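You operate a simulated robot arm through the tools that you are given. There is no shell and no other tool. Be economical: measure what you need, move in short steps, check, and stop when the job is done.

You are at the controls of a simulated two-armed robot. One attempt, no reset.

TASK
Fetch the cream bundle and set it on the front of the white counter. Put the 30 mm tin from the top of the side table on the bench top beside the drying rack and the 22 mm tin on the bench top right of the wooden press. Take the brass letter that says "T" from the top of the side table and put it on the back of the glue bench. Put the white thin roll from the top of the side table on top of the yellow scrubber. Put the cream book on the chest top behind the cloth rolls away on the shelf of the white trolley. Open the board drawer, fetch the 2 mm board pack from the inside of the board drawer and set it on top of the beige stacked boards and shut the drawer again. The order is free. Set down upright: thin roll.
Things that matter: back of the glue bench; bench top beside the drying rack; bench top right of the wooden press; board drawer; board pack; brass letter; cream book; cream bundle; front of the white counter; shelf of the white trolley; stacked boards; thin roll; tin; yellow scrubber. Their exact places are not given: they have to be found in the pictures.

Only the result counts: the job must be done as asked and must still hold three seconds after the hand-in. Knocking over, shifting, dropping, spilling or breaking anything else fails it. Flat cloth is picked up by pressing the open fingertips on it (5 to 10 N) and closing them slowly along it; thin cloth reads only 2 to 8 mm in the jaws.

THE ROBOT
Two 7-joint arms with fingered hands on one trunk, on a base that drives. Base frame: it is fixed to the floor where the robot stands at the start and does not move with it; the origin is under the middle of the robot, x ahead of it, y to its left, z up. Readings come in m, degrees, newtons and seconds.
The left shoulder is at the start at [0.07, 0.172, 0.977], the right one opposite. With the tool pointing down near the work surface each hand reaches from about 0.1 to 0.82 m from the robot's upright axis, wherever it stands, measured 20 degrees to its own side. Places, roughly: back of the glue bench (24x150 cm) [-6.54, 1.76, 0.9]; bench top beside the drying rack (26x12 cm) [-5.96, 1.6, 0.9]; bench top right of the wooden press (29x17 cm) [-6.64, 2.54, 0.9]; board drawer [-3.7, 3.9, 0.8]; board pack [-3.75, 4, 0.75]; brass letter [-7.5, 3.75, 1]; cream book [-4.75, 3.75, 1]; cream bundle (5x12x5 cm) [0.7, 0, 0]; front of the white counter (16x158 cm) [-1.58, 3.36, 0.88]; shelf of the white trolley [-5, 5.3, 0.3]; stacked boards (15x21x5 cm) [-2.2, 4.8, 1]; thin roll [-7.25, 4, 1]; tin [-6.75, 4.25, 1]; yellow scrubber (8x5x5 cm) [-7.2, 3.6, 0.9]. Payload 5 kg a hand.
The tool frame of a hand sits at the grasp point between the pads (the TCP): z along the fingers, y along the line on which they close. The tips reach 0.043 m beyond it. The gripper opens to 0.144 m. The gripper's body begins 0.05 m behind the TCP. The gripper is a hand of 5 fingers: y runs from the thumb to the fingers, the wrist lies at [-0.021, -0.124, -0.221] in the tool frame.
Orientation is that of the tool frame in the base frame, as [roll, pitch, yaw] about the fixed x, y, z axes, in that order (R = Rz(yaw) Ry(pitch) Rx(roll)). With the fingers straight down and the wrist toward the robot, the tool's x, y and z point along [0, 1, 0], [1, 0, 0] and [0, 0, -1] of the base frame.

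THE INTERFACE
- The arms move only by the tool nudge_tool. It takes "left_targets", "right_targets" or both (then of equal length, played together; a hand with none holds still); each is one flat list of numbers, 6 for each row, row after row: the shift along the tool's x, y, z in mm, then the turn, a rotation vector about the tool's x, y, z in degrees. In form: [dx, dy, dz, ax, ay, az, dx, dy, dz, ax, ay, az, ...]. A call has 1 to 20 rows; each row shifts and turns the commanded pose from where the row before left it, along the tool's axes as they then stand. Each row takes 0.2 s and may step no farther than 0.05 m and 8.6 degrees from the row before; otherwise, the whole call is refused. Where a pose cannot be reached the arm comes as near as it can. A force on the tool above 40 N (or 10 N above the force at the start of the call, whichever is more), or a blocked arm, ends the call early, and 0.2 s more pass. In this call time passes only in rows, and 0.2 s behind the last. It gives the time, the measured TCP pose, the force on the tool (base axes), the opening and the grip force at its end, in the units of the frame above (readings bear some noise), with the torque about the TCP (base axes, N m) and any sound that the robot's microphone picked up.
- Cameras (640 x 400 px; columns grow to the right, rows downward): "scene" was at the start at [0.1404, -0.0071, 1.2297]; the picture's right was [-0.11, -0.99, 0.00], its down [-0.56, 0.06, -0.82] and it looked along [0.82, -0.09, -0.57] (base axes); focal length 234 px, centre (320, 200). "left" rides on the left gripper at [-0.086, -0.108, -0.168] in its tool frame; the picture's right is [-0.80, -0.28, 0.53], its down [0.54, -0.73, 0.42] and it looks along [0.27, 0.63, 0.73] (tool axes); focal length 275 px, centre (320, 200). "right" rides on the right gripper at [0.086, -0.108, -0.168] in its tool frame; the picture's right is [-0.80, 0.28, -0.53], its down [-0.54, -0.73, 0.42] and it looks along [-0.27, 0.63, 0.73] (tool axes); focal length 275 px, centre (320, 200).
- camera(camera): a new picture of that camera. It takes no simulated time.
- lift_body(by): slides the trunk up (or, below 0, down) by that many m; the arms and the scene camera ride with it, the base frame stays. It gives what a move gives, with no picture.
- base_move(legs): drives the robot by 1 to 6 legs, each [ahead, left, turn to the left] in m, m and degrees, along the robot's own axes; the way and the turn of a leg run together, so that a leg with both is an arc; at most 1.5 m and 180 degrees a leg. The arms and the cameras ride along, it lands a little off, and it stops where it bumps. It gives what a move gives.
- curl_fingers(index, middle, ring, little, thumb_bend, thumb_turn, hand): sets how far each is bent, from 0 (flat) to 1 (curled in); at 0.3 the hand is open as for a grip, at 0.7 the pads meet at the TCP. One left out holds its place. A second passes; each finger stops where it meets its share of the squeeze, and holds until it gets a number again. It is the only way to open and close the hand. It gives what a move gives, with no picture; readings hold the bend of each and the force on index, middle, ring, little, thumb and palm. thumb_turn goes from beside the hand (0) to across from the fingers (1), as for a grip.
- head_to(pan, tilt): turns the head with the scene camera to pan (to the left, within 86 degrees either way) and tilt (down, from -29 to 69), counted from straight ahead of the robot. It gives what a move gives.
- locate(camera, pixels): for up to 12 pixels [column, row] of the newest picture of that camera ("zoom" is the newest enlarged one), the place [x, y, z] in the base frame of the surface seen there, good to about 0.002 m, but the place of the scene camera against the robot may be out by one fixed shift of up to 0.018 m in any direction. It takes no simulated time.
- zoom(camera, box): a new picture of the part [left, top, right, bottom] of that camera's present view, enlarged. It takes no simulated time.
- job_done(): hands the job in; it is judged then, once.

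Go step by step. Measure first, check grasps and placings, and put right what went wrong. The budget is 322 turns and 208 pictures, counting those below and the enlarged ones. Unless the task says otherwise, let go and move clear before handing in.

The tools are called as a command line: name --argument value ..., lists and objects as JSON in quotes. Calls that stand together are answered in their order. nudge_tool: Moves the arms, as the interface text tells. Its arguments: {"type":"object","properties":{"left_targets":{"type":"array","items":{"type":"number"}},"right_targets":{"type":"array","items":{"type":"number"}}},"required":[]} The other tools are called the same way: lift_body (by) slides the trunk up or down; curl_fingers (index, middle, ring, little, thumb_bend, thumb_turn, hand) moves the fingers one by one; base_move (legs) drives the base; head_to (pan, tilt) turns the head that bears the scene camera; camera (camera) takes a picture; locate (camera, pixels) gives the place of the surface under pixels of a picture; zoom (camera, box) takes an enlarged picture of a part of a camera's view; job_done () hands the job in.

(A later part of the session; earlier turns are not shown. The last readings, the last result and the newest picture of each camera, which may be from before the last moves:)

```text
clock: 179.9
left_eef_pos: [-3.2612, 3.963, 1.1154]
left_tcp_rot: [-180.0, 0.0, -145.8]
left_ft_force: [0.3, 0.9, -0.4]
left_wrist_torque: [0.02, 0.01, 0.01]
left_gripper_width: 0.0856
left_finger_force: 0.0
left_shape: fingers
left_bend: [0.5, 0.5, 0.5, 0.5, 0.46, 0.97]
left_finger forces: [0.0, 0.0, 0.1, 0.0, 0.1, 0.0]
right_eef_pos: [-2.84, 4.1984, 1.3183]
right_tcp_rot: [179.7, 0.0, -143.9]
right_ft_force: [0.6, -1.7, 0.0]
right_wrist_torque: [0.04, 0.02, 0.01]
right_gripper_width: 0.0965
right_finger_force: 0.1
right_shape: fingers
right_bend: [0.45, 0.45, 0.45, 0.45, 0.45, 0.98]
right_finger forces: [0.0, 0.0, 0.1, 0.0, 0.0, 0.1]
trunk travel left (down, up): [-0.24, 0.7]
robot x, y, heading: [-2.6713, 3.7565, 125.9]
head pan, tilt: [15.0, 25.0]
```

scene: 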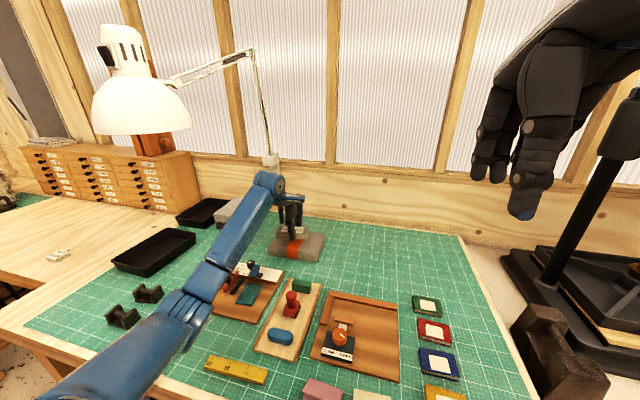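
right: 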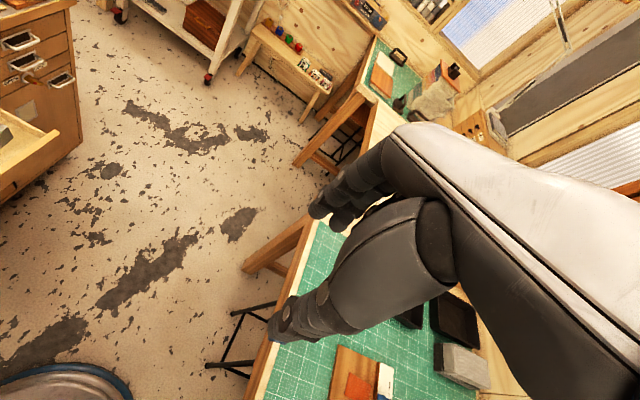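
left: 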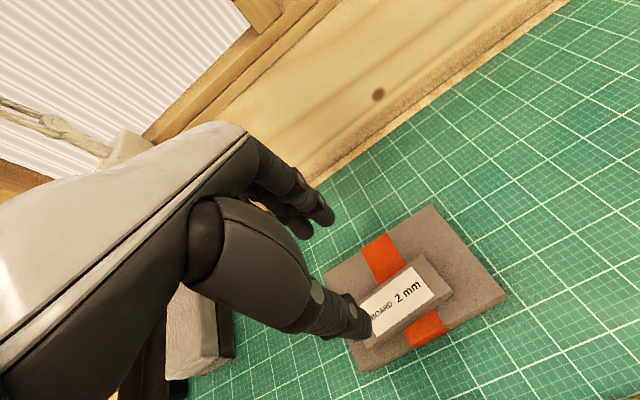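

Back at the drawer stance. Raise the trunk, close the left fist, and turn the hand to point at the drawer; then lower in front of the panel.

lift_body --by 0.2

curl_fingers --hand "left" --index 0.7 --middle 0.7 --ring 0.7 --little 0.7 --thumb_bend 0.7

nudge_tool --left_targets '[0, 0, 0, 4.95, 4.95, 4.95, 0, 0, 0, 4.95, 4.95, 4.95, 0, 0, 0, 4.95, 4.95, 4.95, 0, 0, 0, 4.95, 4.95, 4.95, 0, 0, 0, 4.95, 4.95, 4.95, 0, 0, 0, 4.95, 4.95, 4.95, 0, 0, 0, 4.95, 4.95, 4.95, 0, 0, 0, 4.95, 4.95, 4.95, 0, 0, 0, 4.95, 4.95, 4.95, 0, 0, 0, 4.95, 4.95, 4.95, 0, 0, 0, 4.95, 4.95, 4.95, 0, 0, 0, 4.95, 4.95, 4.95, 0, 0, 0, 4.95, 4.95, 4.95, 0, 0, 0, 4.95, 4.95, 4.95]'

nudge_tool --left_targets '[12, 0, -36, 0, 0, 0, 12, 0, -36, 0, 0, 0, 12, 0, -36, 0, 0, 0, 12, 0, -36, 0, 0, 0, 8, 0, -36, 0, 0, 0, 0, 40, 0, 0, 0, 0, 0, 40, 0, 0, 0, 0, 0, 40, 0, 0, 0, 0, 0, 40, 0, 0, 0, 0, 0, 40, 0, 0, 0, 0, 0, 40, 0, 0, 0, 0, 0, 40, 0, 0, 0, 0, 0, 40, 0, 0, 0, 0, 0, 40, 0, 0, 0, 0, 0, 40, 0, 0, 0, 0, 0, 40, 0, 0, 0, 0]'

camera --camera "left"

```text
clock: 182.1
left_eef_pos: [-3.263, 3.9632, 1.3156]
left_tcp_rot: [180.0, 0.1, -145.7]
left_ft_force: [-0.6, 0.6, -0.4]
left_wrist_torque: [-0.04, 0.03, -0.03]
left_gripper_width: 0.0857
left_finger_force: 0.0
left_shape: fingers
left_bend: [0.5, 0.5, 0.5, 0.5, 0.46, 0.97]
left_finger forces: [0.1, 0.0, 0.0, 0.1, 0.0, 0.0]
right_eef_pos: [-2.84, 4.1983, 1.5189]
right_tcp_rot: [179.7, 0.1, -143.9]
right_ft_force: [-0.6, -1.2, 0.3]
right_wrist_torque: [0.0, 0.0, -0.01]
right_gripper_width: 0.0964
right_finger_force: 0.0
right_shape: fingers
right_bend: [0.45, 0.45, 0.45, 0.45, 0.45, 0.98]
right_finger forces: [0.0, 0.1, 0.0, 0.0, 0.0, 0.0]
trunk travel left (down, up): [-0.44, 0.5]
robot x, y, heading: [-2.6697, 3.756, 126.0]
head pan, tilt: [15.0, 25.0]
```

```text
clock: 183.1
left_eef_pos: [-3.2614, 3.9633, 1.314]
left_tcp_rot: [-179.9, 0.1, -145.8]
left_ft_force: [-0.2, 0.5, 1.2]
left_wrist_torque: [0.0, 0.0, 0.01]
left_gripper_width: 0.0082
left_finger_force: 0.1
left_shape: fingers
left_bend: [0.7, 0.7, 0.7, 0.7, 0.7, 0.97]
left_finger forces: [0.1, 0.1, 0.0, 0.0, 0.0, 0.0]
right_eef_pos: [-2.8394, 4.1998, 1.5191]
right_tcp_rot: [179.7, 0.0, -144.0]
right_ft_force: [0.6, 0.1, 0.0]
right_wrist_torque: [-0.02, 0.01, 0.01]
right_gripper_width: 0.0964
right_finger_force: 0.1
right_shape: fingers
right_bend: [0.45, 0.45, 0.45, 0.45, 0.45, 0.98]
right_finger forces: [0.0, 0.0, 0.0, 0.1, 0.0, 0.1]
trunk travel left (down, up): [-0.44, 0.5]
robot x, y, heading: [-2.6704, 3.7573, 126.0]
head pan, tilt: [15.0, 25.0]
```

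```text
clock: 186.1
left_eef_pos: [-3.2617, 3.9639, 1.3152]
left_tcp_rot: [-89.8, 0.1, 124.2]
left_ft_force: [0.0, 0.0, 0.1]
left_wrist_torque: [0.0, -0.06, 0.02]
left_gripper_width: 0.0084
left_finger_force: 0.1
left_shape: fingers
left_bend: [0.7, 0.7, 0.7, 0.7, 0.7, 0.97]
left_finger forces: [0.1, 0.0, 0.0, 0.0, 0.0, 0.0]
right_eef_pos: [-2.8382, 4.1999, 1.5186]
right_tcp_rot: [179.8, 0.0, -143.9]
right_ft_force: [0.4, 0.1, -0.2]
right_wrist_torque: [-0.01, 0.01, 0.02]
right_gripper_width: 0.0964
right_finger_force: 0.1
right_shape: fingers
right_bend: [0.45, 0.45, 0.45, 0.45, 0.45, 0.98]
right_finger forces: [0.0, 0.0, 0.0, 0.0, 0.1, 0.0]
trunk travel left (down, up): [-0.44, 0.5]
robot x, y, heading: [-2.6709, 3.7583, 126.1]
head pan, tilt: [15.0, 25.0]
```

```text
clock: 189.4
left_eef_pos: [-3.1466, 4.1125, 0.8749]
left_tcp_rot: [-90.0, 0.0, 124.4]
left_ft_force: [0.0, 0.6, 1.1]
left_wrist_torque: [0.03, -0.01, 0.02]
left_gripper_width: 0.0079
left_finger_force: 0.0
left_shape: fingers
left_bend: [0.7, 0.7, 0.7, 0.7, 0.7, 0.97]
left_finger forces: [0.0, 0.1, 0.0, 0.0, 0.1, 0.0]
right_eef_pos: [-2.8416, 4.1994, 1.5182]
right_tcp_rot: [179.8, -0.1, -143.9]
right_ft_force: [-1.3, -0.1, -1.1]
right_wrist_torque: [-0.02, -0.04, -0.02]
right_gripper_width: 0.0964
right_finger_force: 0.1
right_shape: fingers
right_bend: [0.45, 0.45, 0.45, 0.45, 0.45, 0.98]
right_finger forces: [0.1, 0.0, 0.1, 0.0, 0.1, 0.1]
trunk travel left (down, up): [-0.44, 0.5]
robot x, y, heading: [-2.6724, 3.7585, 126.2]
head pan, tilt: [15.0, 25.0]
```

```text
128 pictures are left
```

left: 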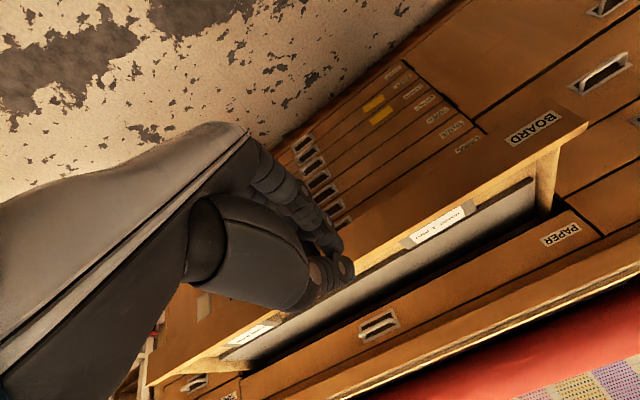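

Lower to panel height (0.788) and push the drawer in.

nudge_tool --left_targets '[0, 43, 0, 0, 0, 0, 0, 43, 0, 0, 0, 0, 0, 0, 35, 0, 0, 0, 0, 0, 35, 0, 0, 0, 0, 0, 35, 0, 0, 0, 0, 0, 25, 0, 0, 0, 0, 0, 25, 0, 0, 0, 0, 0, 25, 0, 0, 0, 0, 0, 25, 0, 0, 0, 0, 0, 25, 0, 0, 0, 0, 0, 25, 0, 0, 0, 0, 0, 25, 0, 0, 0, 0, 0, 25, 0, 0, 0]'

camera --camera "left"

```text
clock: 192.2
left_eef_pos: [-3.3976, 3.9393, 0.7895]
left_tcp_rot: [-90.0, 0.0, 124.3]
left_ft_force: [0.2, 0.0, -0.3]
left_wrist_torque: [0.01, -0.02, 0.0]
left_gripper_width: 0.0075
left_finger_force: 0.0
left_shape: fingers
left_bend: [0.7, 0.7, 0.7, 0.7, 0.7, 0.97]
left_finger forces: [0.0, 0.0, 0.0, 0.0, 0.0, 0.0]
right_eef_pos: [-2.8395, 4.1984, 1.5187]
right_tcp_rot: [179.6, 0.1, -143.9]
right_ft_force: [0.1, -0.6, 0.9]
right_wrist_torque: [0.01, -0.03, -0.02]
right_gripper_width: 0.0964
right_finger_force: 0.1
right_shape: fingers
right_bend: [0.45, 0.45, 0.45, 0.45, 0.45, 0.98]
right_finger forces: [0.1, 0.0, 0.1, 0.0, 0.1, 0.0]
trunk travel left (down, up): [-0.44, 0.5]
robot x, y, heading: [-2.674, 3.7537, 126.0]
head pan, tilt: [15.0, 25.0]
```

```text
127 pictures are left
```

left: 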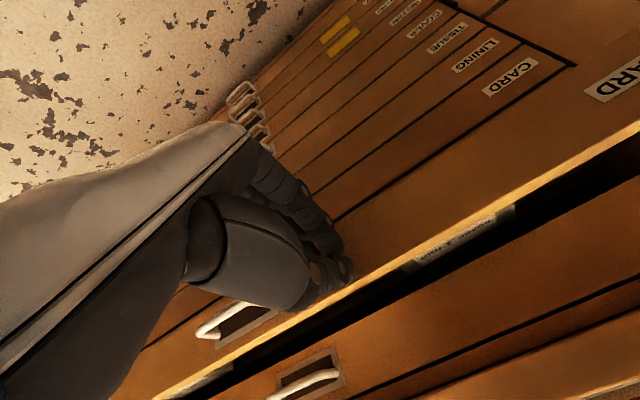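

It is closing. Push on gently until it stops.

nudge_tool --left_targets '[0, 0, 15, 0, 0, 0, 0, 0, 15, 0, 0, 0, 0, 0, 15, 0, 0, 0, 0, 0, 15, 0, 0, 0, 0, 0, 10, 0, 0, 0, 0, 0, 8, 0, 0, 0]'

camera --camera "left"

```text
clock: 193.7
left_eef_pos: [-3.4609, 3.8945, 0.7883]
left_tcp_rot: [-90.0, 0.0, 124.3]
left_ft_force: [0.7, 1.0, 0.6]
left_wrist_torque: [-0.02, 0.0, -0.02]
left_gripper_width: 0.0072
left_finger_force: 0.1
left_shape: fingers
left_bend: [0.7, 0.7, 0.7, 0.7, 0.7, 0.97]
left_finger forces: [0.0, 0.0, 0.0, 0.0, 0.6, 0.0]
right_eef_pos: [-2.8401, 4.1989, 1.5186]
right_tcp_rot: [179.7, 0.1, -143.9]
right_ft_force: [-0.6, 0.2, 0.3]
right_wrist_torque: [0.0, 0.02, -0.04]
right_gripper_width: 0.0962
right_finger_force: 0.1
right_shape: fingers
right_bend: [0.45, 0.45, 0.45, 0.45, 0.45, 0.98]
right_finger forces: [0.0, 0.0, 0.0, 0.1, 0.0, 0.0]
trunk travel left (down, up): [-0.44, 0.5]
robot x, y, heading: [-2.6708, 3.7545, 126.1]
head pan, tilt: [15.0, 25.0]
```

```text
126 pictures are left
```

left: 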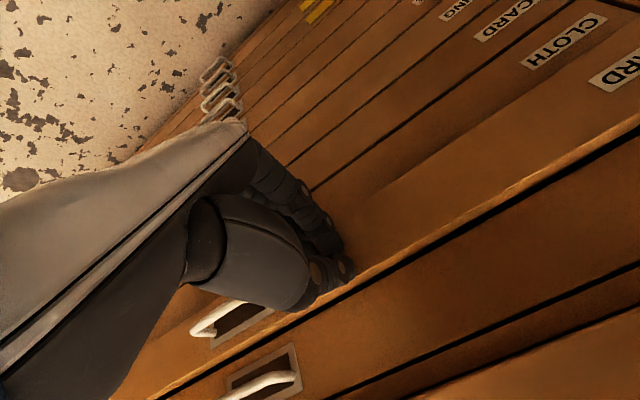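

nudge_tool --left_targets '[0, 0, 6, 0, 0, 0, 0, 0, 6, 0, 0, 0, 0, 0, 5, 0, 0, 0, 0, 0, 4, 0, 0, 0, 0, 0, 4, 0, 0, 0, 0, 0, 4, 0, 0, 0]'

zoom --camera "left" --box '[200, 150, 640, 400]'

```text
clock: 195.1
left_eef_pos: [-3.4777, 3.8866, 0.7884]
left_tcp_rot: [-90.6, -0.1, 123.8]
left_ft_force: [16.5, 9.0, 4.5]
left_wrist_torque: [-0.37, 0.46, 0.4]
left_gripper_width: 0.0092
left_finger_force: 9.1
left_shape: fingers
left_bend: [0.7, 0.7, 0.7, 0.7, 0.7, 0.97]
left_finger forces: [0.0, 0.0, 0.0, 0.0, 18.4, 0.0]
right_eef_pos: [-2.8386, 4.1999, 1.5189]
right_tcp_rot: [179.7, 0.0, -144.1]
right_ft_force: [-0.1, -1.0, -0.6]
right_wrist_torque: [0.02, -0.07, -0.02]
right_gripper_width: 0.0968
right_finger_force: 0.1
right_shape: fingers
right_bend: [0.45, 0.45, 0.45, 0.45, 0.45, 0.98]
right_finger forces: [0.0, 0.0, 0.0, 0.1, 0.1, 0.0]
trunk travel left (down, up): [-0.44, 0.5]
robot x, y, heading: [-2.6679, 3.7567, 125.8]
head pan, tilt: [15.0, 25.0]
stopped in row 6 (left hand): the force on the tool passed its limit at 43 N (the readings are from after the stop); the commanded pose is now the measured one
```

```text
1.45 times, centred on (420, 275) of left
```

zoom: 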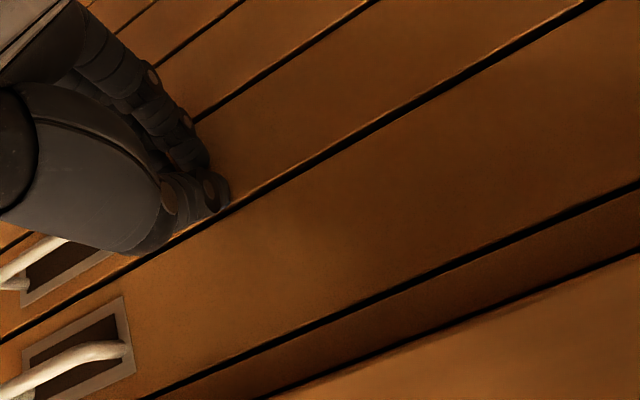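

The drawer hit its stop flush. Back off and verify the handle depths.

nudge_tool --left_targets '[0, 0, -20, 0, 0, 0, 0, 0, -40, 0, 0, 0, 0, 0, -40, 0, 0, 0, 0, 0, -40, 0, 0, 0, 0, 0, -40, 0, 0, 0]'

camera --camera "left"

```text
clock: 196.3
left_eef_pos: [-3.3315, 3.9847, 0.7884]
left_tcp_rot: [-90.1, 0.1, 124.0]
left_ft_force: [0.7, -0.7, -1.0]
left_wrist_torque: [-0.04, 0.05, -0.03]
left_gripper_width: 0.0076
left_finger_force: 0.0
left_shape: fingers
left_bend: [0.7, 0.7, 0.7, 0.7, 0.7, 0.97]
left_finger forces: [0.1, 0.0, 0.1, 0.0, 0.0, 0.0]
right_eef_pos: [-2.8374, 4.2024, 1.5179]
right_tcp_rot: [179.8, -0.1, -144.0]
right_ft_force: [0.2, 0.7, 0.2]
right_wrist_torque: [-0.06, 0.03, 0.03]
right_gripper_width: 0.0964
right_finger_force: 0.1
right_shape: fingers
right_bend: [0.45, 0.45, 0.45, 0.45, 0.45, 0.98]
right_finger forces: [0.0, 0.0, 0.1, 0.0, 0.1, 0.0]
trunk travel left (down, up): [-0.44, 0.5]
robot x, y, heading: [-2.6662, 3.7569, 126.0]
head pan, tilt: [15.0, 25.0]
```

```text
124 pictures are left
```

left: 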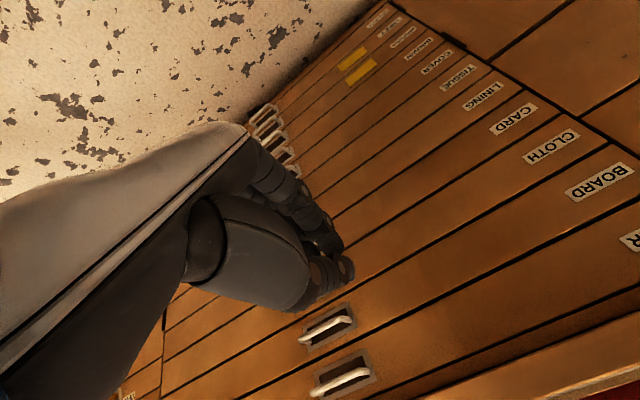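

All drawers are flush. Raise the left hand, turn it down again, and look over the chest for the book.

nudge_tool --left_targets '[0, -10, -45, 0, 0, 0, 0, -45, -15, 0, 0, 0, 0, -45, 0, 0, 0, 0, 0, -45, 0, 0, 0, 0, 0, -45, 0, 0, 0, 0, 0, -45, 0, 0, 0, 0, 0, -45, 0, 0, 0, 0, 0, -45, 0, 0, 0, 0, 0, -45, 0, 0, 0, 0, 0, -45, 0, 0, 0, 0, 0, -45, 0, 0, 0, 0]'

nudge_tool --left_targets '[0, 0, 0, -4.95, -4.95, -4.95, 0, 0, 0, -4.95, -4.95, -4.95, 0, 0, 0, -4.95, -4.95, -4.95, 0, 0, 0, -4.95, -4.95, -4.95, 0, 0, 0, -4.95, -4.95, -4.95, 0, 0, 0, -4.95, -4.95, -4.95, 0, 0, 0, -4.95, -4.95, -4.95, 0, 0, 0, -4.95, -4.95, -4.95, 0, 0, 0, -4.95, -4.95, -4.95, 0, 0, 0, -4.95, -4.95, -4.95, 0, 0, 0, -4.95, -4.95, -4.95, 0, 0, 0, -4.95, -4.95, -4.95, 0, 0, 0, -4.95, -4.95, -4.95, 0, 0, 0, -4.95, -4.95, -4.95]'

head_to --pan 40 --tilt 15

camera --camera "scene"

```text
clock: 198.7
left_eef_pos: [-3.2822, 4.0148, 1.2497]
left_tcp_rot: [-90.3, -0.1, 123.9]
left_ft_force: [1.1, 0.3, 0.0]
left_wrist_torque: [0.02, -0.01, -0.05]
left_gripper_width: 0.0077
left_finger_force: 0.1
left_shape: fingers
left_bend: [0.7, 0.7, 0.7, 0.7, 0.7, 0.97]
left_finger forces: [0.0, 0.0, 0.1, 0.0, 0.0, 0.0]
right_eef_pos: [-2.8359, 4.1985, 1.5182]
right_tcp_rot: [179.5, -0.1, -144.0]
right_ft_force: [0.4, -0.1, 0.7]
right_wrist_torque: [0.06, 0.05, 0.0]
right_gripper_width: 0.0964
right_finger_force: 0.0
right_shape: fingers
right_bend: [0.45, 0.45, 0.45, 0.45, 0.45, 0.98]
right_finger forces: [0.0, 0.1, 0.0, 0.1, 0.1, 0.0]
trunk travel left (down, up): [-0.44, 0.5]
robot x, y, heading: [-2.6741, 3.7585, 125.7]
head pan, tilt: [15.0, 25.0]
```

```text
clock: 201.7
left_eef_pos: [-3.2828, 4.0166, 1.2508]
left_tcp_rot: [179.8, 0.5, -146.1]
left_ft_force: [-0.6, 0.0, 0.5]
left_wrist_torque: [0.01, 0.05, -0.02]
left_gripper_width: 0.0073
left_finger_force: 0.2
left_shape: fingers
left_bend: [0.7, 0.7, 0.7, 0.7, 0.7, 0.97]
left_finger forces: [0.0, 0.0, 0.0, 0.0, 0.0, 0.1]
right_eef_pos: [-2.8374, 4.1987, 1.5192]
right_tcp_rot: [179.7, 0.1, -144.0]
right_ft_force: [0.7, -0.3, 0.0]
right_wrist_torque: [0.02, 0.03, -0.02]
right_gripper_width: 0.0963
right_finger_force: 0.1
right_shape: fingers
right_bend: [0.45, 0.45, 0.45, 0.45, 0.45, 0.98]
right_finger forces: [0.1, 0.0, 0.0, 0.1, 0.0, 0.1]
trunk travel left (down, up): [-0.44, 0.5]
robot x, y, heading: [-2.6712, 3.7569, 125.7]
head pan, tilt: [15.0, 25.0]
```

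```text
clock: 202.6
left_eef_pos: [-3.2844, 4.0165, 1.2501]
left_tcp_rot: [-180.0, 0.2, -146.1]
left_ft_force: [-0.2, -0.4, 0.5]
left_wrist_torque: [-0.04, -0.02, 0.01]
left_gripper_width: 0.0076
left_finger_force: 0.1
left_shape: fingers
left_bend: [0.7, 0.7, 0.7, 0.7, 0.7, 0.97]
left_finger forces: [0.0, 0.0, 0.1, 0.1, 0.0, 0.1]
right_eef_pos: [-2.8395, 4.2007, 1.5188]
right_tcp_rot: [179.8, -0.1, -143.9]
right_ft_force: [0.2, 0.8, 1.2]
right_wrist_torque: [-0.06, 0.02, 0.0]
right_gripper_width: 0.0964
right_finger_force: 0.0
right_shape: fingers
right_bend: [0.45, 0.45, 0.45, 0.45, 0.45, 0.98]
right_finger forces: [0.1, 0.0, 0.0, 0.0, 0.1, 0.1]
trunk travel left (down, up): [-0.44, 0.5]
robot x, y, heading: [-2.6695, 3.7582, 126.0]
head pan, tilt: [40.0, 15.0]
```

```text
123 pictures are left
```

scene: 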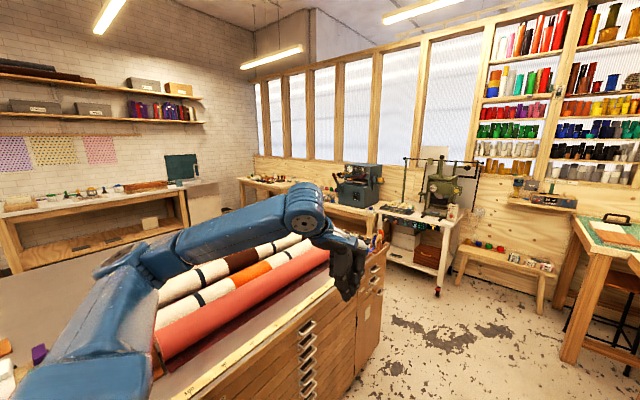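

The book is hidden from here. I'll go round the near end of the chest: back up 0.8 m, then sidestep left behind it.

base_move --legs '[[-0.8, 0, 0], [0, 1.2, 0]]'

head_to --pan 25 --tilt 25

camera --camera "scene"

```text
clock: 212.5
left_eef_pos: [-3.7905, 2.6783, 1.2498]
left_tcp_rot: [179.9, 0.4, -146.6]
left_ft_force: [0.2, 0.2, -0.7]
left_wrist_torque: [-0.04, -0.01, -0.03]
left_gripper_width: 0.0075
left_finger_force: 0.0
left_shape: fingers
left_bend: [0.7, 0.7, 0.7, 0.7, 0.7, 0.97]
left_finger forces: [0.1, 0.0, 0.0, 0.0, 0.0, 0.0]
right_eef_pos: [-3.3439, 2.8567, 1.5188]
right_tcp_rot: [179.7, 0.0, -144.5]
right_ft_force: [0.4, -0.1, 0.0]
right_wrist_torque: [0.0, -0.02, 0.0]
right_gripper_width: 0.0966
right_finger_force: 0.1
right_shape: fingers
right_bend: [0.45, 0.45, 0.45, 0.45, 0.45, 0.98]
right_finger forces: [0.1, 0.0, 0.0, 0.0, 0.1, 0.0]
trunk travel left (down, up): [-0.44, 0.5]
robot x, y, heading: [-3.1784, 2.4115, 125.4]
head pan, tilt: [40.0, 15.0]
```

```text
clock: 213.3
left_eef_pos: [-3.7899, 2.6762, 1.2488]
left_tcp_rot: [179.9, 0.4, -146.6]
left_ft_force: [-0.6, -0.4, -0.3]
left_wrist_torque: [-0.01, 0.02, -0.01]
left_gripper_width: 0.0073
left_finger_force: 0.1
left_shape: fingers
left_bend: [0.7, 0.7, 0.7, 0.7, 0.7, 0.97]
left_finger forces: [0.0, 0.1, 0.0, 0.0, 0.0, 0.1]
right_eef_pos: [-3.3445, 2.855, 1.5188]
right_tcp_rot: [179.7, 0.0, -144.5]
right_ft_force: [0.0, 0.2, 0.0]
right_wrist_torque: [0.0, 0.01, -0.02]
right_gripper_width: 0.0964
right_finger_force: 0.0
right_shape: fingers
right_bend: [0.45, 0.45, 0.45, 0.45, 0.45, 0.98]
right_finger forces: [0.1, 0.0, 0.0, 0.0, 0.0, 0.0]
trunk travel left (down, up): [-0.44, 0.5]
robot x, y, heading: [-3.1824, 2.4108, 125.5]
head pan, tilt: [25.0, 25.0]
```

```text
122 pictures are left
```

scene: 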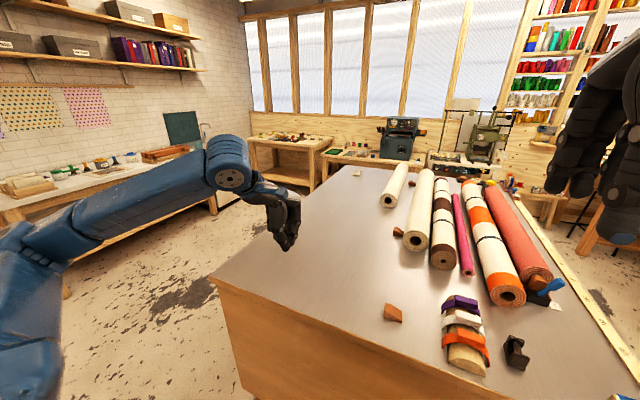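

zoom --camera "scene" --box '[230, 120, 430, 220]'

locate --camera "scene" --pixels '[[357, 172], [210, 277], [345, 165], [250, 150], [330, 145], [60, 190], [200, 155], [105, 165], [270, 180], [380, 170], [280, 170], [320, 160]]'

```text
3.20 times, centred on (330, 170) of scene
```

zoom: 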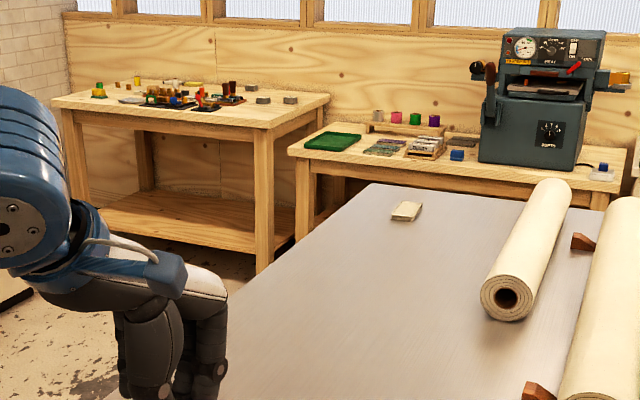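

```text
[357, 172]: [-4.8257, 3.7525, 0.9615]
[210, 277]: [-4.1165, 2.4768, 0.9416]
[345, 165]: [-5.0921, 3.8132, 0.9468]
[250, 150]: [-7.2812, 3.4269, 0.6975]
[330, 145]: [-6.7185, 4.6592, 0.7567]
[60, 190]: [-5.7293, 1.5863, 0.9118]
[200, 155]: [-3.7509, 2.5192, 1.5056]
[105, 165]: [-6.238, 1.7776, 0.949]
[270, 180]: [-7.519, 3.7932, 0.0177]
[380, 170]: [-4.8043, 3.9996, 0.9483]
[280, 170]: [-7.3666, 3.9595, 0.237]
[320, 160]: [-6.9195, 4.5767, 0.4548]
```

The cream book is at about [-4.826, 3.7525], on the chest's back side (v≈1.70). Drive behind the chest and turn to face it.

base_move --legs '[[0, 1.25, 0.5], [1.0, 0, 0], [1.0, 0, 0]]'

base_move --legs '[[0, 0, -90]]'

head_to --pan 0 --tilt 40

camera --camera "scene"

camera --camera "left"

```text
clock: 229.1
left_eef_pos: [-5.9579, 3.5836, 1.2493]
left_tcp_rot: [179.9, 0.4, -146.8]
left_ft_force: [0.0, -0.8, 0.0]
left_wrist_torque: [0.01, -0.01, 0.01]
left_gripper_width: 0.0076
left_finger_force: 0.1
left_shape: fingers
left_bend: [0.7, 0.7, 0.7, 0.7, 0.7, 0.97]
left_finger forces: [0.0, 0.1, 0.0, 0.0, 0.0, 0.0]
right_eef_pos: [-5.5103, 3.7588, 1.518]
right_tcp_rot: [179.7, 0.0, -145.0]
right_ft_force: [0.1, 0.4, -0.7]
right_wrist_torque: [0.01, 0.0, -0.01]
right_gripper_width: 0.0964
right_finger_force: 0.2
right_shape: fingers
right_bend: [0.45, 0.45, 0.45, 0.45, 0.45, 0.98]
right_finger forces: [0.0, 0.1, 0.0, 0.1, 0.0, 0.0]
trunk travel left (down, up): [-0.44, 0.5]
robot x, y, heading: [-5.3507, 3.3163, 124.9]
head pan, tilt: [25.0, 25.0]
```

```text
clock: 233.3
left_eef_pos: [-5.0853, 3.926, 1.2496]
left_tcp_rot: [179.8, 0.5, 123.5]
left_ft_force: [-0.4, 0.6, 0.5]
left_wrist_torque: [0.0, -0.02, 0.0]
left_gripper_width: 0.0076
left_finger_force: 0.1
left_shape: fingers
left_bend: [0.7, 0.7, 0.7, 0.7, 0.7, 0.97]
left_finger forces: [0.0, 0.0, 0.1, 0.0, 0.1, 0.0]
right_eef_pos: [-4.9058, 3.48, 1.5186]
right_tcp_rot: [179.8, -0.1, 125.6]
right_ft_force: [0.1, 0.3, 0.8]
right_wrist_torque: [-0.04, 0.03, 0.01]
right_gripper_width: 0.0966
right_finger_force: 0.0
right_shape: fingers
right_bend: [0.45, 0.45, 0.45, 0.45, 0.45, 0.98]
right_finger forces: [0.0, 0.0, 0.0, 0.1, 0.0, 0.0]
trunk travel left (down, up): [-0.44, 0.5]
robot x, y, heading: [-5.3471, 3.3109, 35.5]
head pan, tilt: [25.0, 25.0]
```

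```text
clock: 234.2
left_eef_pos: [-5.0846, 3.9269, 1.2494]
left_tcp_rot: [180.0, 0.5, 123.4]
left_ft_force: [0.0, -0.3, -1.0]
left_wrist_torque: [-0.01, 0.01, 0.03]
left_gripper_width: 0.0075
left_finger_force: 0.1
left_shape: fingers
left_bend: [0.7, 0.7, 0.7, 0.7, 0.7, 0.97]
left_finger forces: [0.1, 0.0, 0.1, 0.0, 0.1, 0.0]
right_eef_pos: [-4.9045, 3.4794, 1.5174]
right_tcp_rot: [179.6, 0.1, 125.5]
right_ft_force: [0.8, 0.4, 0.4]
right_wrist_torque: [-0.03, -0.05, 0.01]
right_gripper_width: 0.0964
right_finger_force: 0.1
right_shape: fingers
right_bend: [0.45, 0.45, 0.45, 0.45, 0.45, 0.98]
right_finger forces: [0.1, 0.0, 0.0, 0.0, 0.0, 0.0]
trunk travel left (down, up): [-0.44, 0.5]
robot x, y, heading: [-5.3516, 3.3123, 35.7]
head pan, tilt: [0.0, 40.0]
```

```text
120 pictures are left
```

scene: 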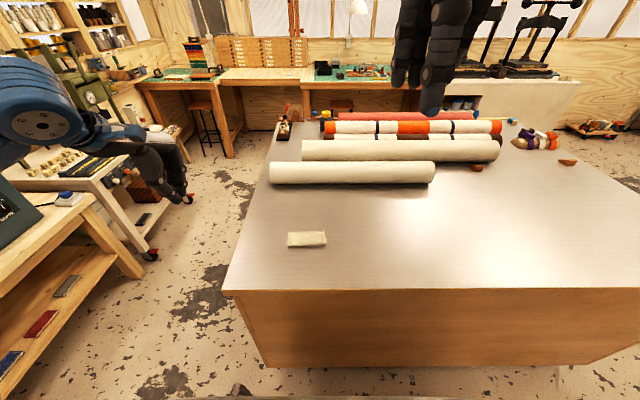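

```text
119 pictures are left
```

left: 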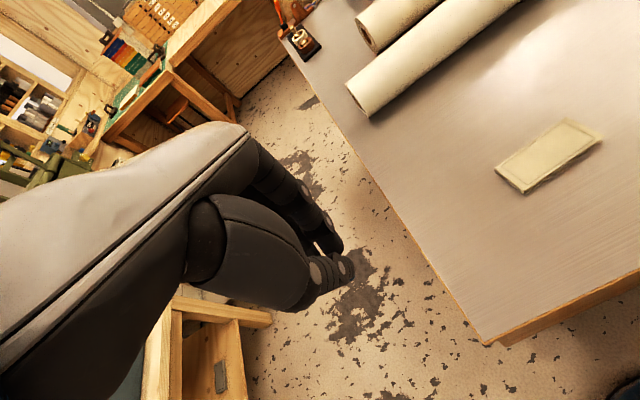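

locate --camera "left" --pixels '[[498, 167], [568, 120], [600, 142], [526, 190], [548, 155], [524, 195], [470, 190], [560, 178]]'

zoom --camera "scene" --box '[250, 200, 370, 275]'

locate --camera "zoom" --pixels '[[205, 178], [395, 168], [405, 235], [208, 235], [300, 205]]'

```text
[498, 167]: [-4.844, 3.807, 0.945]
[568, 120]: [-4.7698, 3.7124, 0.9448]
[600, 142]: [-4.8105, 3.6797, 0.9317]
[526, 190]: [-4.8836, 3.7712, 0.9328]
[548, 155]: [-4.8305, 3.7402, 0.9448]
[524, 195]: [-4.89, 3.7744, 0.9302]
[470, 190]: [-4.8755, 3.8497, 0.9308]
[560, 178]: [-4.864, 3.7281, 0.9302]
```

```text
5.33 times, centred on (310, 238) of scene
```

zoom: 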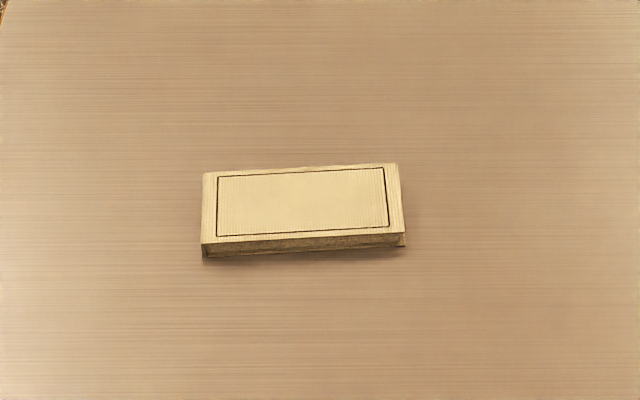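

```text
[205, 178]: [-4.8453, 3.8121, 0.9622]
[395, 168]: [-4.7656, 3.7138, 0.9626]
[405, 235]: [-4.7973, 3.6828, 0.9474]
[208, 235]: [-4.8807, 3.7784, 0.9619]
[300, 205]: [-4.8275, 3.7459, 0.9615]
```

Book centre [-4.828, 3.743], 125×55×15 mm on the 0.930 top, axis 128°. Pre-shape the right hand, move above and lower partway.

curl_fingers --hand "right" --index 0.49 --middle 0.49 --ring 0.49 --little 0.49 --thumb_bend 0.49

nudge_tool --right_targets '[28.3, 35.9, 0, 0, 0, 0, 28.3, 35.9, 0, 0, 0, 0, 28.3, 35.9, 0, 0, 0, 0, 28.3, 35.9, 0, 0, 0, 0, 28.3, 35.9, 0, 0, 0, 0, 28.3, 35.9, 0, 0, 0, 0, 0, 0, 0, 0, 0, -2.5, 0, 0, 45, 0, 0, 0, 0, 0, 45, 0, 0, 0, 0, 0, 45, 0, 0, 0, 0, 0, 45, 0, 0, 0, 0, 0, 45, 0, 0, 0]'

lift_body --by -0.2

camera --camera "right"

```text
clock: 235.2
left_eef_pos: [-5.0839, 3.9249, 1.2493]
left_tcp_rot: [179.8, 0.3, 123.5]
left_ft_force: [0.2, 0.3, -0.3]
left_wrist_torque: [0.01, 0.01, 0.01]
left_gripper_width: 0.0073
left_finger_force: 0.0
left_shape: fingers
left_bend: [0.7, 0.7, 0.7, 0.7, 0.7, 0.97]
left_finger forces: [0.0, 0.1, 0.0, 0.1, 0.1, 0.0]
right_eef_pos: [-4.9057, 3.4802, 1.5179]
right_tcp_rot: [179.7, 0.0, 125.6]
right_ft_force: [1.0, 0.6, -1.1]
right_wrist_torque: [0.0, -0.03, 0.0]
right_gripper_width: 0.0828
right_finger_force: 0.0
right_shape: fingers
right_bend: [0.49, 0.49, 0.49, 0.49, 0.49, 0.98]
right_finger forces: [0.1, 0.0, 0.0, 0.0, 0.1, 0.0]
trunk travel left (down, up): [-0.44, 0.5]
robot x, y, heading: [-5.3504, 3.3145, 35.2]
head pan, tilt: [0.0, 40.0]
```

```text
clock: 237.8
left_eef_pos: [-5.0843, 3.9271, 1.249]
left_tcp_rot: [-180.0, 0.4, 123.6]
left_ft_force: [1.0, -0.4, 0.2]
left_wrist_torque: [-0.01, 0.02, -0.01]
left_gripper_width: 0.0074
left_finger_force: 0.0
left_shape: fingers
left_bend: [0.7, 0.7, 0.7, 0.7, 0.7, 0.97]
left_finger forces: [0.0, 0.0, 0.1, 0.1, 0.0, 0.0]
right_eef_pos: [-4.8268, 3.7437, 1.2936]
right_tcp_rot: [179.7, 0.0, 128.1]
right_ft_force: [0.1, -0.1, -0.8]
right_wrist_torque: [-0.02, 0.0, -0.01]
right_gripper_width: 0.0822
right_finger_force: 0.2
right_shape: fingers
right_bend: [0.49, 0.49, 0.49, 0.49, 0.49, 0.98]
right_finger forces: [0.0, 0.0, 0.0, 0.1, 0.0, 0.0]
trunk travel left (down, up): [-0.44, 0.5]
robot x, y, heading: [-5.349, 3.3142, 35.6]
head pan, tilt: [0.0, 40.0]
```

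```text
clock: 240.0
left_eef_pos: [-5.0855, 3.9268, 1.05]
left_tcp_rot: [179.9, 0.4, 123.5]
left_ft_force: [-0.5, 0.3, 0.1]
left_wrist_torque: [0.02, 0.0, -0.03]
left_gripper_width: 0.0074
left_finger_force: 0.0
left_shape: fingers
left_bend: [0.7, 0.7, 0.7, 0.7, 0.7, 0.97]
left_finger forces: [0.0, 0.0, 0.1, 0.0, 0.0, 0.0]
right_eef_pos: [-4.8298, 3.7416, 1.0964]
right_tcp_rot: [179.8, 0.1, 128.2]
right_ft_force: [1.0, -0.8, 0.4]
right_wrist_torque: [-0.01, 0.02, -0.01]
right_gripper_width: 0.0823
right_finger_force: 0.1
right_shape: fingers
right_bend: [0.49, 0.49, 0.49, 0.49, 0.49, 0.98]
right_finger forces: [0.0, 0.0, 0.0, 0.0, 0.0, 0.1]
trunk travel left (down, up): [-0.24, 0.7]
robot x, y, heading: [-5.351, 3.318, 35.2]
head pan, tilt: [0.0, 40.0]
```

```text
117 pictures are left
```

right: 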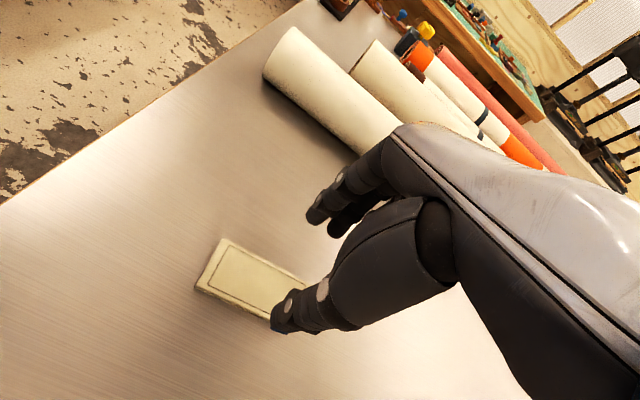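

Aligned over the book. Descend to 0.978 and close.

nudge_tool --right_targets '[0, 0, 40, 0, 0, 0, 0, 0, 40, 0, 0, 0, 0, 0, 25, 0, 0, 0, 0, 0, 10, 0, 0, 0, 0, 0, 4, 0, 0, 0]'

camera --camera "right"

```text
clock: 241.2
left_eef_pos: [-5.0858, 3.9263, 1.0505]
left_tcp_rot: [179.9, 0.4, 123.5]
left_ft_force: [0.0, 0.0, -0.2]
left_wrist_torque: [-0.02, -0.04, 0.0]
left_gripper_width: 0.0073
left_finger_force: 0.0
left_shape: fingers
left_bend: [0.7, 0.7, 0.7, 0.7, 0.7, 0.97]
left_finger forces: [0.0, 0.0, 0.0, 0.0, 0.0, 0.0]
right_eef_pos: [-4.8289, 3.7439, 0.9785]
right_tcp_rot: [179.6, -0.1, 128.1]
right_ft_force: [1.0, 1.1, 11.2]
right_wrist_torque: [0.31, -0.65, -0.01]
right_gripper_width: 0.0826
right_finger_force: 6.0
right_shape: fingers
right_bend: [0.49, 0.48, 0.49, 0.49, 0.49, 0.98]
right_finger forces: [0.0, 12.6, 0.1, 0.0, 0.0, 0.1]
trunk travel left (down, up): [-0.24, 0.7]
robot x, y, heading: [-5.3491, 3.3143, 35.3]
head pan, tilt: [0.0, 40.0]
```

```text
116 pictures are left
```

right: 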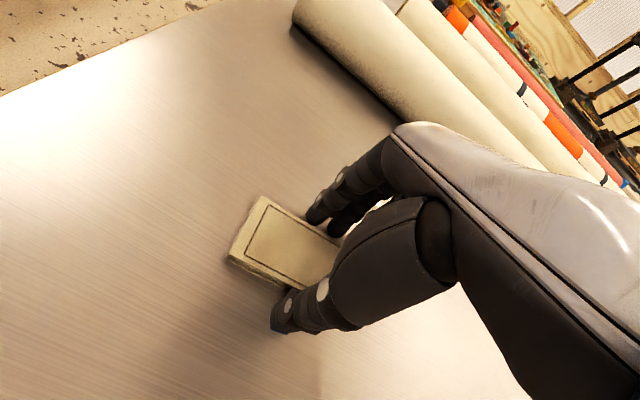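

curl_fingers --hand "right" --index 0.68 --middle 0.66 --ring 0.68 --little 0.68 --thumb_bend 0.68

camera --camera "right"

```text
clock: 242.2
left_eef_pos: [-5.0863, 3.9249, 1.051]
left_tcp_rot: [179.9, 0.4, 123.5]
left_ft_force: [0.0, 0.0, -0.7]
left_wrist_torque: [0.03, 0.03, -0.04]
left_gripper_width: 0.0075
left_finger_force: 0.0
left_shape: fingers
left_bend: [0.7, 0.7, 0.7, 0.7, 0.7, 0.97]
left_finger forces: [0.0, 0.1, 0.0, 0.0, 0.1, 0.0]
right_eef_pos: [-4.8281, 3.7432, 0.9768]
right_tcp_rot: [179.4, 0.0, 128.0]
right_ft_force: [7.8, 3.4, 25.6]
right_wrist_torque: [0.26, -0.53, 0.12]
right_gripper_width: 0.0605
right_finger_force: 32.4
right_shape: fingers
right_bend: [0.59, 0.6, 0.63, 0.68, 0.55, 0.95]
right_finger forces: [12.1, 24.3, 6.2, 0.0, 22.1, 0.1]
trunk travel left (down, up): [-0.24, 0.7]
robot x, y, heading: [-5.3505, 3.3177, 35.4]
head pan, tilt: [0.0, 40.0]
```

```text
115 pictures are left
```

right: 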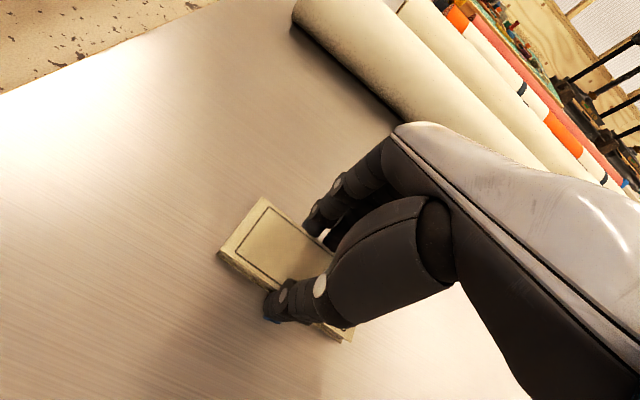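

Gripped (32 N). Lift slowly.

nudge_tool --right_targets '[0, 0, -8, 0, 0, 0, 0, 0, -20, 0, 0, 0, 0, 0, -40, 0, 0, 0, 0, 0, -45, 0, 0, 0, 0, 0, -45, 0, 0, 0]'

camera --camera "right"

head_to --pan 60 --tilt 30

camera --camera "scene"

```text
clock: 243.4
left_eef_pos: [-5.0861, 3.9252, 1.0503]
left_tcp_rot: [179.9, 0.4, 123.5]
left_ft_force: [0.0, -0.9, 0.4]
left_wrist_torque: [0.0, -0.04, 0.01]
left_gripper_width: 0.0076
left_finger_force: 0.1
left_shape: fingers
left_bend: [0.7, 0.7, 0.7, 0.7, 0.7, 0.97]
left_finger forces: [0.1, 0.0, 0.1, 0.1, 0.0, 0.0]
right_eef_pos: [-4.8303, 3.742, 1.1342]
right_tcp_rot: [179.7, 0.0, 128.1]
right_ft_force: [-0.9, -0.2, -2.1]
right_wrist_torque: [0.05, -0.01, -0.01]
right_gripper_width: 0.0606
right_finger_force: 22.9
right_shape: fingers
right_bend: [0.59, 0.62, 0.64, 0.68, 0.55, 0.94]
right_finger forces: [10.8, 7.2, 4.7, 0.0, 22.8, 0.1]
trunk travel left (down, up): [-0.24, 0.7]
robot x, y, heading: [-5.3494, 3.3173, 35.7]
head pan, tilt: [0.0, 40.0]
```

```text
114 pictures are left
```

right: 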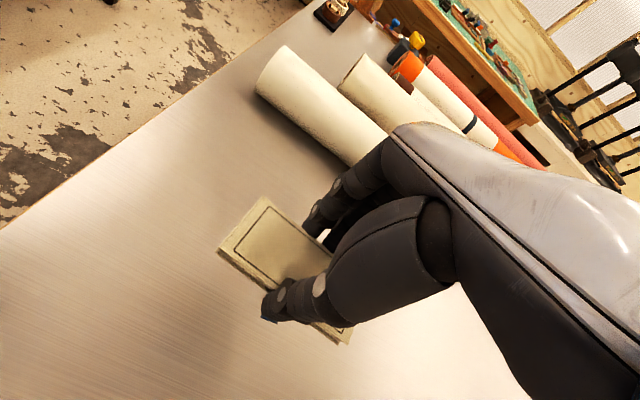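

```text
clock: 244.7
left_eef_pos: [-5.0847, 3.9261, 1.049]
left_tcp_rot: [179.9, 0.5, 123.5]
left_ft_force: [0.4, 0.4, 0.6]
left_wrist_torque: [-0.02, 0.06, -0.01]
left_gripper_width: 0.0074
left_finger_force: 0.1
left_shape: fingers
left_bend: [0.7, 0.7, 0.7, 0.7, 0.7, 0.97]
left_finger forces: [0.1, 0.0, 0.1, 0.1, 0.0, 0.0]
right_eef_pos: [-4.8281, 3.7425, 1.1337]
right_tcp_rot: [179.7, 0.0, 128.0]
right_ft_force: [-0.1, 0.7, -0.2]
right_wrist_torque: [-0.01, -0.04, -0.02]
right_gripper_width: 0.0606
right_finger_force: 22.7
right_shape: fingers
right_bend: [0.59, 0.62, 0.64, 0.68, 0.55, 0.94]
right_finger forces: [10.6, 7.2, 4.6, 0.0, 22.8, 0.0]
trunk travel left (down, up): [-0.24, 0.7]
robot x, y, heading: [-5.3505, 3.3186, 35.4]
head pan, tilt: [60.0, 30.0]
```

```text
113 pictures are left
```

scene: 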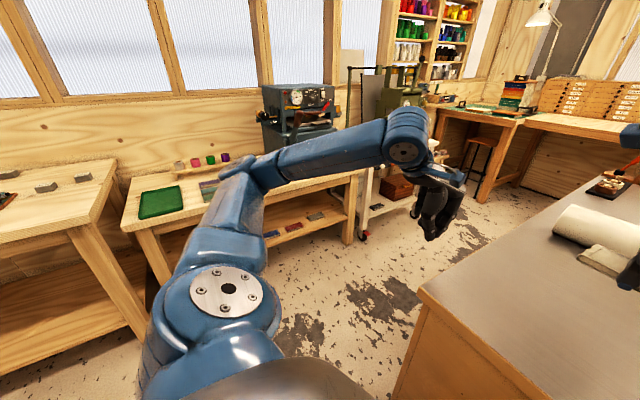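

The book is held. Measure the passage between the chest end and the benches.

locate --camera "scene" --pixels '[[130, 230], [355, 175], [365, 235], [160, 285], [345, 240], [95, 215], [418, 290], [115, 165], [300, 185], [375, 205], [400, 200], [385, 170]]'

zoom --camera "scene" --box '[330, 60, 480, 250]'

```text
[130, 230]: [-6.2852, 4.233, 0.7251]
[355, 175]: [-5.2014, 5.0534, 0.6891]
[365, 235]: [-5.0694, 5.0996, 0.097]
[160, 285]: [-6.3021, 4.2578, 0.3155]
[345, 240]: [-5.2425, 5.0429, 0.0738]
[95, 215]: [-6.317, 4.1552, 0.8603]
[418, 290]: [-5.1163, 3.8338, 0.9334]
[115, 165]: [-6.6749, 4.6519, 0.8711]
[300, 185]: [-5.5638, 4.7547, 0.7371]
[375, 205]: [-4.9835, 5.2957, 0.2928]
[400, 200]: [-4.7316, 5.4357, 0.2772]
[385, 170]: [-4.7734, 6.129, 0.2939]
```

```text
2.11 times, centred on (405, 155) of scene
```

zoom: 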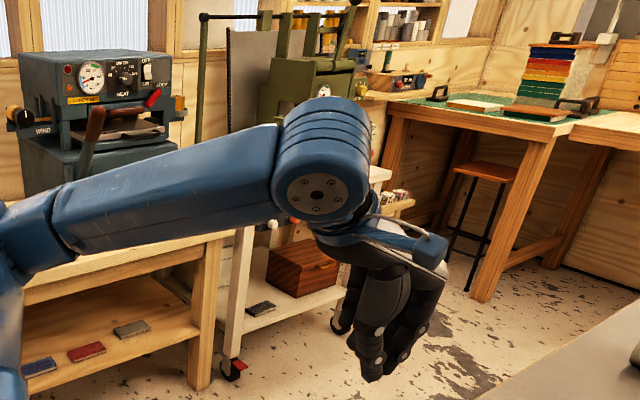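

Benches front at u≈7.12, chest end at 6.08: 1 m wide gap. Raise, tuck the right hand, turn to face the benches, move ahead and sidestep right to the trolley.

lift_body --by 0.2

nudge_tool --right_targets '[-30, -40, 0, 0, 0, 0, -30, -40, 0, 0, 0, 0, -30, -40, 0, 0, 0, 0, -30, -40, 0, 0, 0, 0]'

base_move --legs '[[0, 0, 90.5], [0.56, 0, 0], [0, -1.3, 0]]'

head_to --pan 0 --tilt 45

camera --camera "scene"

```text
clock: 246.9
left_eef_pos: [-5.084, 3.9277, 1.2491]
left_tcp_rot: [180.0, 0.3, 123.5]
left_ft_force: [0.1, 0.4, 0.4]
left_wrist_torque: [0.01, 0.0, 0.01]
left_gripper_width: 0.0075
left_finger_force: 0.0
left_shape: fingers
left_bend: [0.7, 0.7, 0.7, 0.7, 0.7, 0.97]
left_finger forces: [0.0, 0.0, 0.0, 0.0, 0.1, 0.1]
right_eef_pos: [-4.8278, 3.7427, 1.3342]
right_tcp_rot: [179.7, 0.0, 128.1]
right_ft_force: [0.8, -0.3, -1.3]
right_wrist_torque: [-0.02, 0.0, -0.02]
right_gripper_width: 0.0606
right_finger_force: 22.7
right_shape: fingers
right_bend: [0.59, 0.62, 0.64, 0.68, 0.55, 0.94]
right_finger forces: [10.6, 7.2, 4.6, 0.1, 22.8, 0.0]
trunk travel left (down, up): [-0.44, 0.5]
robot x, y, heading: [-5.352, 3.3146, 35.1]
head pan, tilt: [60.0, 30.0]
```

```text
clock: 247.9
left_eef_pos: [-5.0857, 3.9227, 1.2513]
left_tcp_rot: [179.8, 0.3, 123.5]
left_ft_force: [1.0, -0.7, 0.3]
left_wrist_torque: [0.08, 0.01, 0.02]
left_gripper_width: 0.0075
left_finger_force: 0.1
left_shape: fingers
left_bend: [0.7, 0.7, 0.7, 0.7, 0.7, 0.97]
left_finger forces: [0.0, 0.0, 0.0, 0.0, 0.1, 0.0]
right_eef_pos: [-4.882, 3.5459, 1.3351]
right_tcp_rot: [179.6, 0.0, 128.1]
right_ft_force: [1.4, -0.3, -1.3]
right_wrist_torque: [0.08, -0.03, 0.01]
right_gripper_width: 0.0603
right_finger_force: 22.8
right_shape: fingers
right_bend: [0.59, 0.62, 0.64, 0.68, 0.55, 0.94]
right_finger forces: [10.9, 7.1, 4.6, 0.0, 22.7, 0.0]
trunk travel left (down, up): [-0.44, 0.5]
robot x, y, heading: [-5.3487, 3.3153, 35.2]
head pan, tilt: [60.0, 30.0]
```

```text
clock: 257.8
left_eef_pos: [-5.9092, 4.3749, 1.2488]
left_tcp_rot: [-179.9, 0.4, -153.2]
left_ft_force: [-0.2, 0.7, 0.6]
left_wrist_torque: [-0.04, -0.03, -0.02]
left_gripper_width: 0.0074
left_finger_force: 0.1
left_shape: fingers
left_bend: [0.7, 0.7, 0.7, 0.7, 0.7, 0.97]
left_finger forces: [0.1, 0.0, 0.1, 0.0, 0.0, 0.0]
right_eef_pos: [-5.5109, 4.532, 1.3331]
right_tcp_rot: [179.7, 0.2, -148.5]
right_ft_force: [-0.8, 1.4, -2.0]
right_wrist_torque: [-0.05, -0.05, 0.0]
right_gripper_width: 0.0601
right_finger_force: 21.7
right_shape: fingers
right_bend: [0.59, 0.62, 0.64, 0.68, 0.55, 0.94]
right_finger forces: [10.5, 6.7, 4.3, 0.1, 22.0, 0.0]
trunk travel left (down, up): [-0.44, 0.5]
robot x, y, heading: [-5.3278, 4.0431, 118.7]
head pan, tilt: [60.0, 30.0]
stopped in leg 3: the robot was blocked; the commanded pose is now the measured one
```

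```text
clock: 259.1
left_eef_pos: [-5.9051, 4.3744, 1.2505]
left_tcp_rot: [180.0, 0.3, -153.2]
left_ft_force: [0.4, 0.5, 0.6]
left_wrist_torque: [0.02, 0.02, 0.0]
left_gripper_width: 0.0079
left_finger_force: 0.1
left_shape: fingers
left_bend: [0.7, 0.7, 0.7, 0.7, 0.7, 0.97]
left_finger forces: [0.1, 0.0, 0.1, 0.0, 0.0, 0.1]
right_eef_pos: [-5.5062, 4.5316, 1.3333]
right_tcp_rot: [179.7, 0.0, -148.6]
right_ft_force: [0.7, -0.4, -1.8]
right_wrist_torque: [0.02, 0.05, -0.04]
right_gripper_width: 0.0603
right_finger_force: 21.8
right_shape: fingers
right_bend: [0.59, 0.62, 0.64, 0.68, 0.55, 0.94]
right_finger forces: [10.6, 6.8, 4.4, 0.0, 22.0, 0.0]
trunk travel left (down, up): [-0.44, 0.5]
robot x, y, heading: [-5.3293, 4.0371, 118.5]
head pan, tilt: [0.0, 45.0]
```

```text
111 pictures are left
```

scene: 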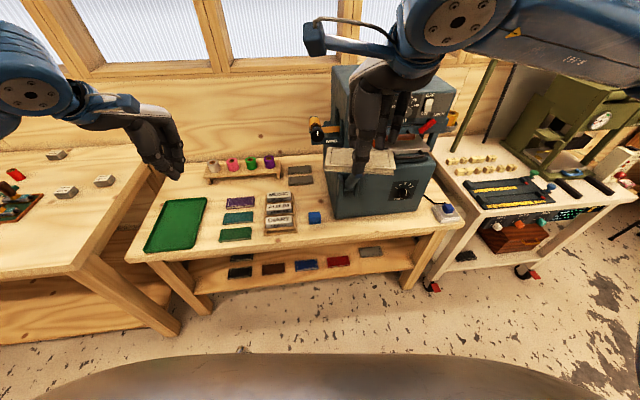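

The base touched the chest corner. Check the blue machine's front before moving ahead a little.

locate --camera "scene" --pixels '[[395, 190], [425, 130], [318, 130], [345, 80], [340, 190], [450, 215], [445, 240], [480, 235], [610, 205], [520, 240], [470, 255], [435, 285]]'

```text
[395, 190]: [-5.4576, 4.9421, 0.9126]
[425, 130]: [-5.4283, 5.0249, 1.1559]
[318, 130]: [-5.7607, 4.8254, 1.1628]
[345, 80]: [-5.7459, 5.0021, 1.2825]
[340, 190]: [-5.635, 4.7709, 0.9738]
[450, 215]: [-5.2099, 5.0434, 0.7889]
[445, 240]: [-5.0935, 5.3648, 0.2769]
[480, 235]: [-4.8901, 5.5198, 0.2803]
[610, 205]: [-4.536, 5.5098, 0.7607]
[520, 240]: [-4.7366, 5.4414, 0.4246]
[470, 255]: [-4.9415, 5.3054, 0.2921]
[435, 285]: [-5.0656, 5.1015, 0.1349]
```

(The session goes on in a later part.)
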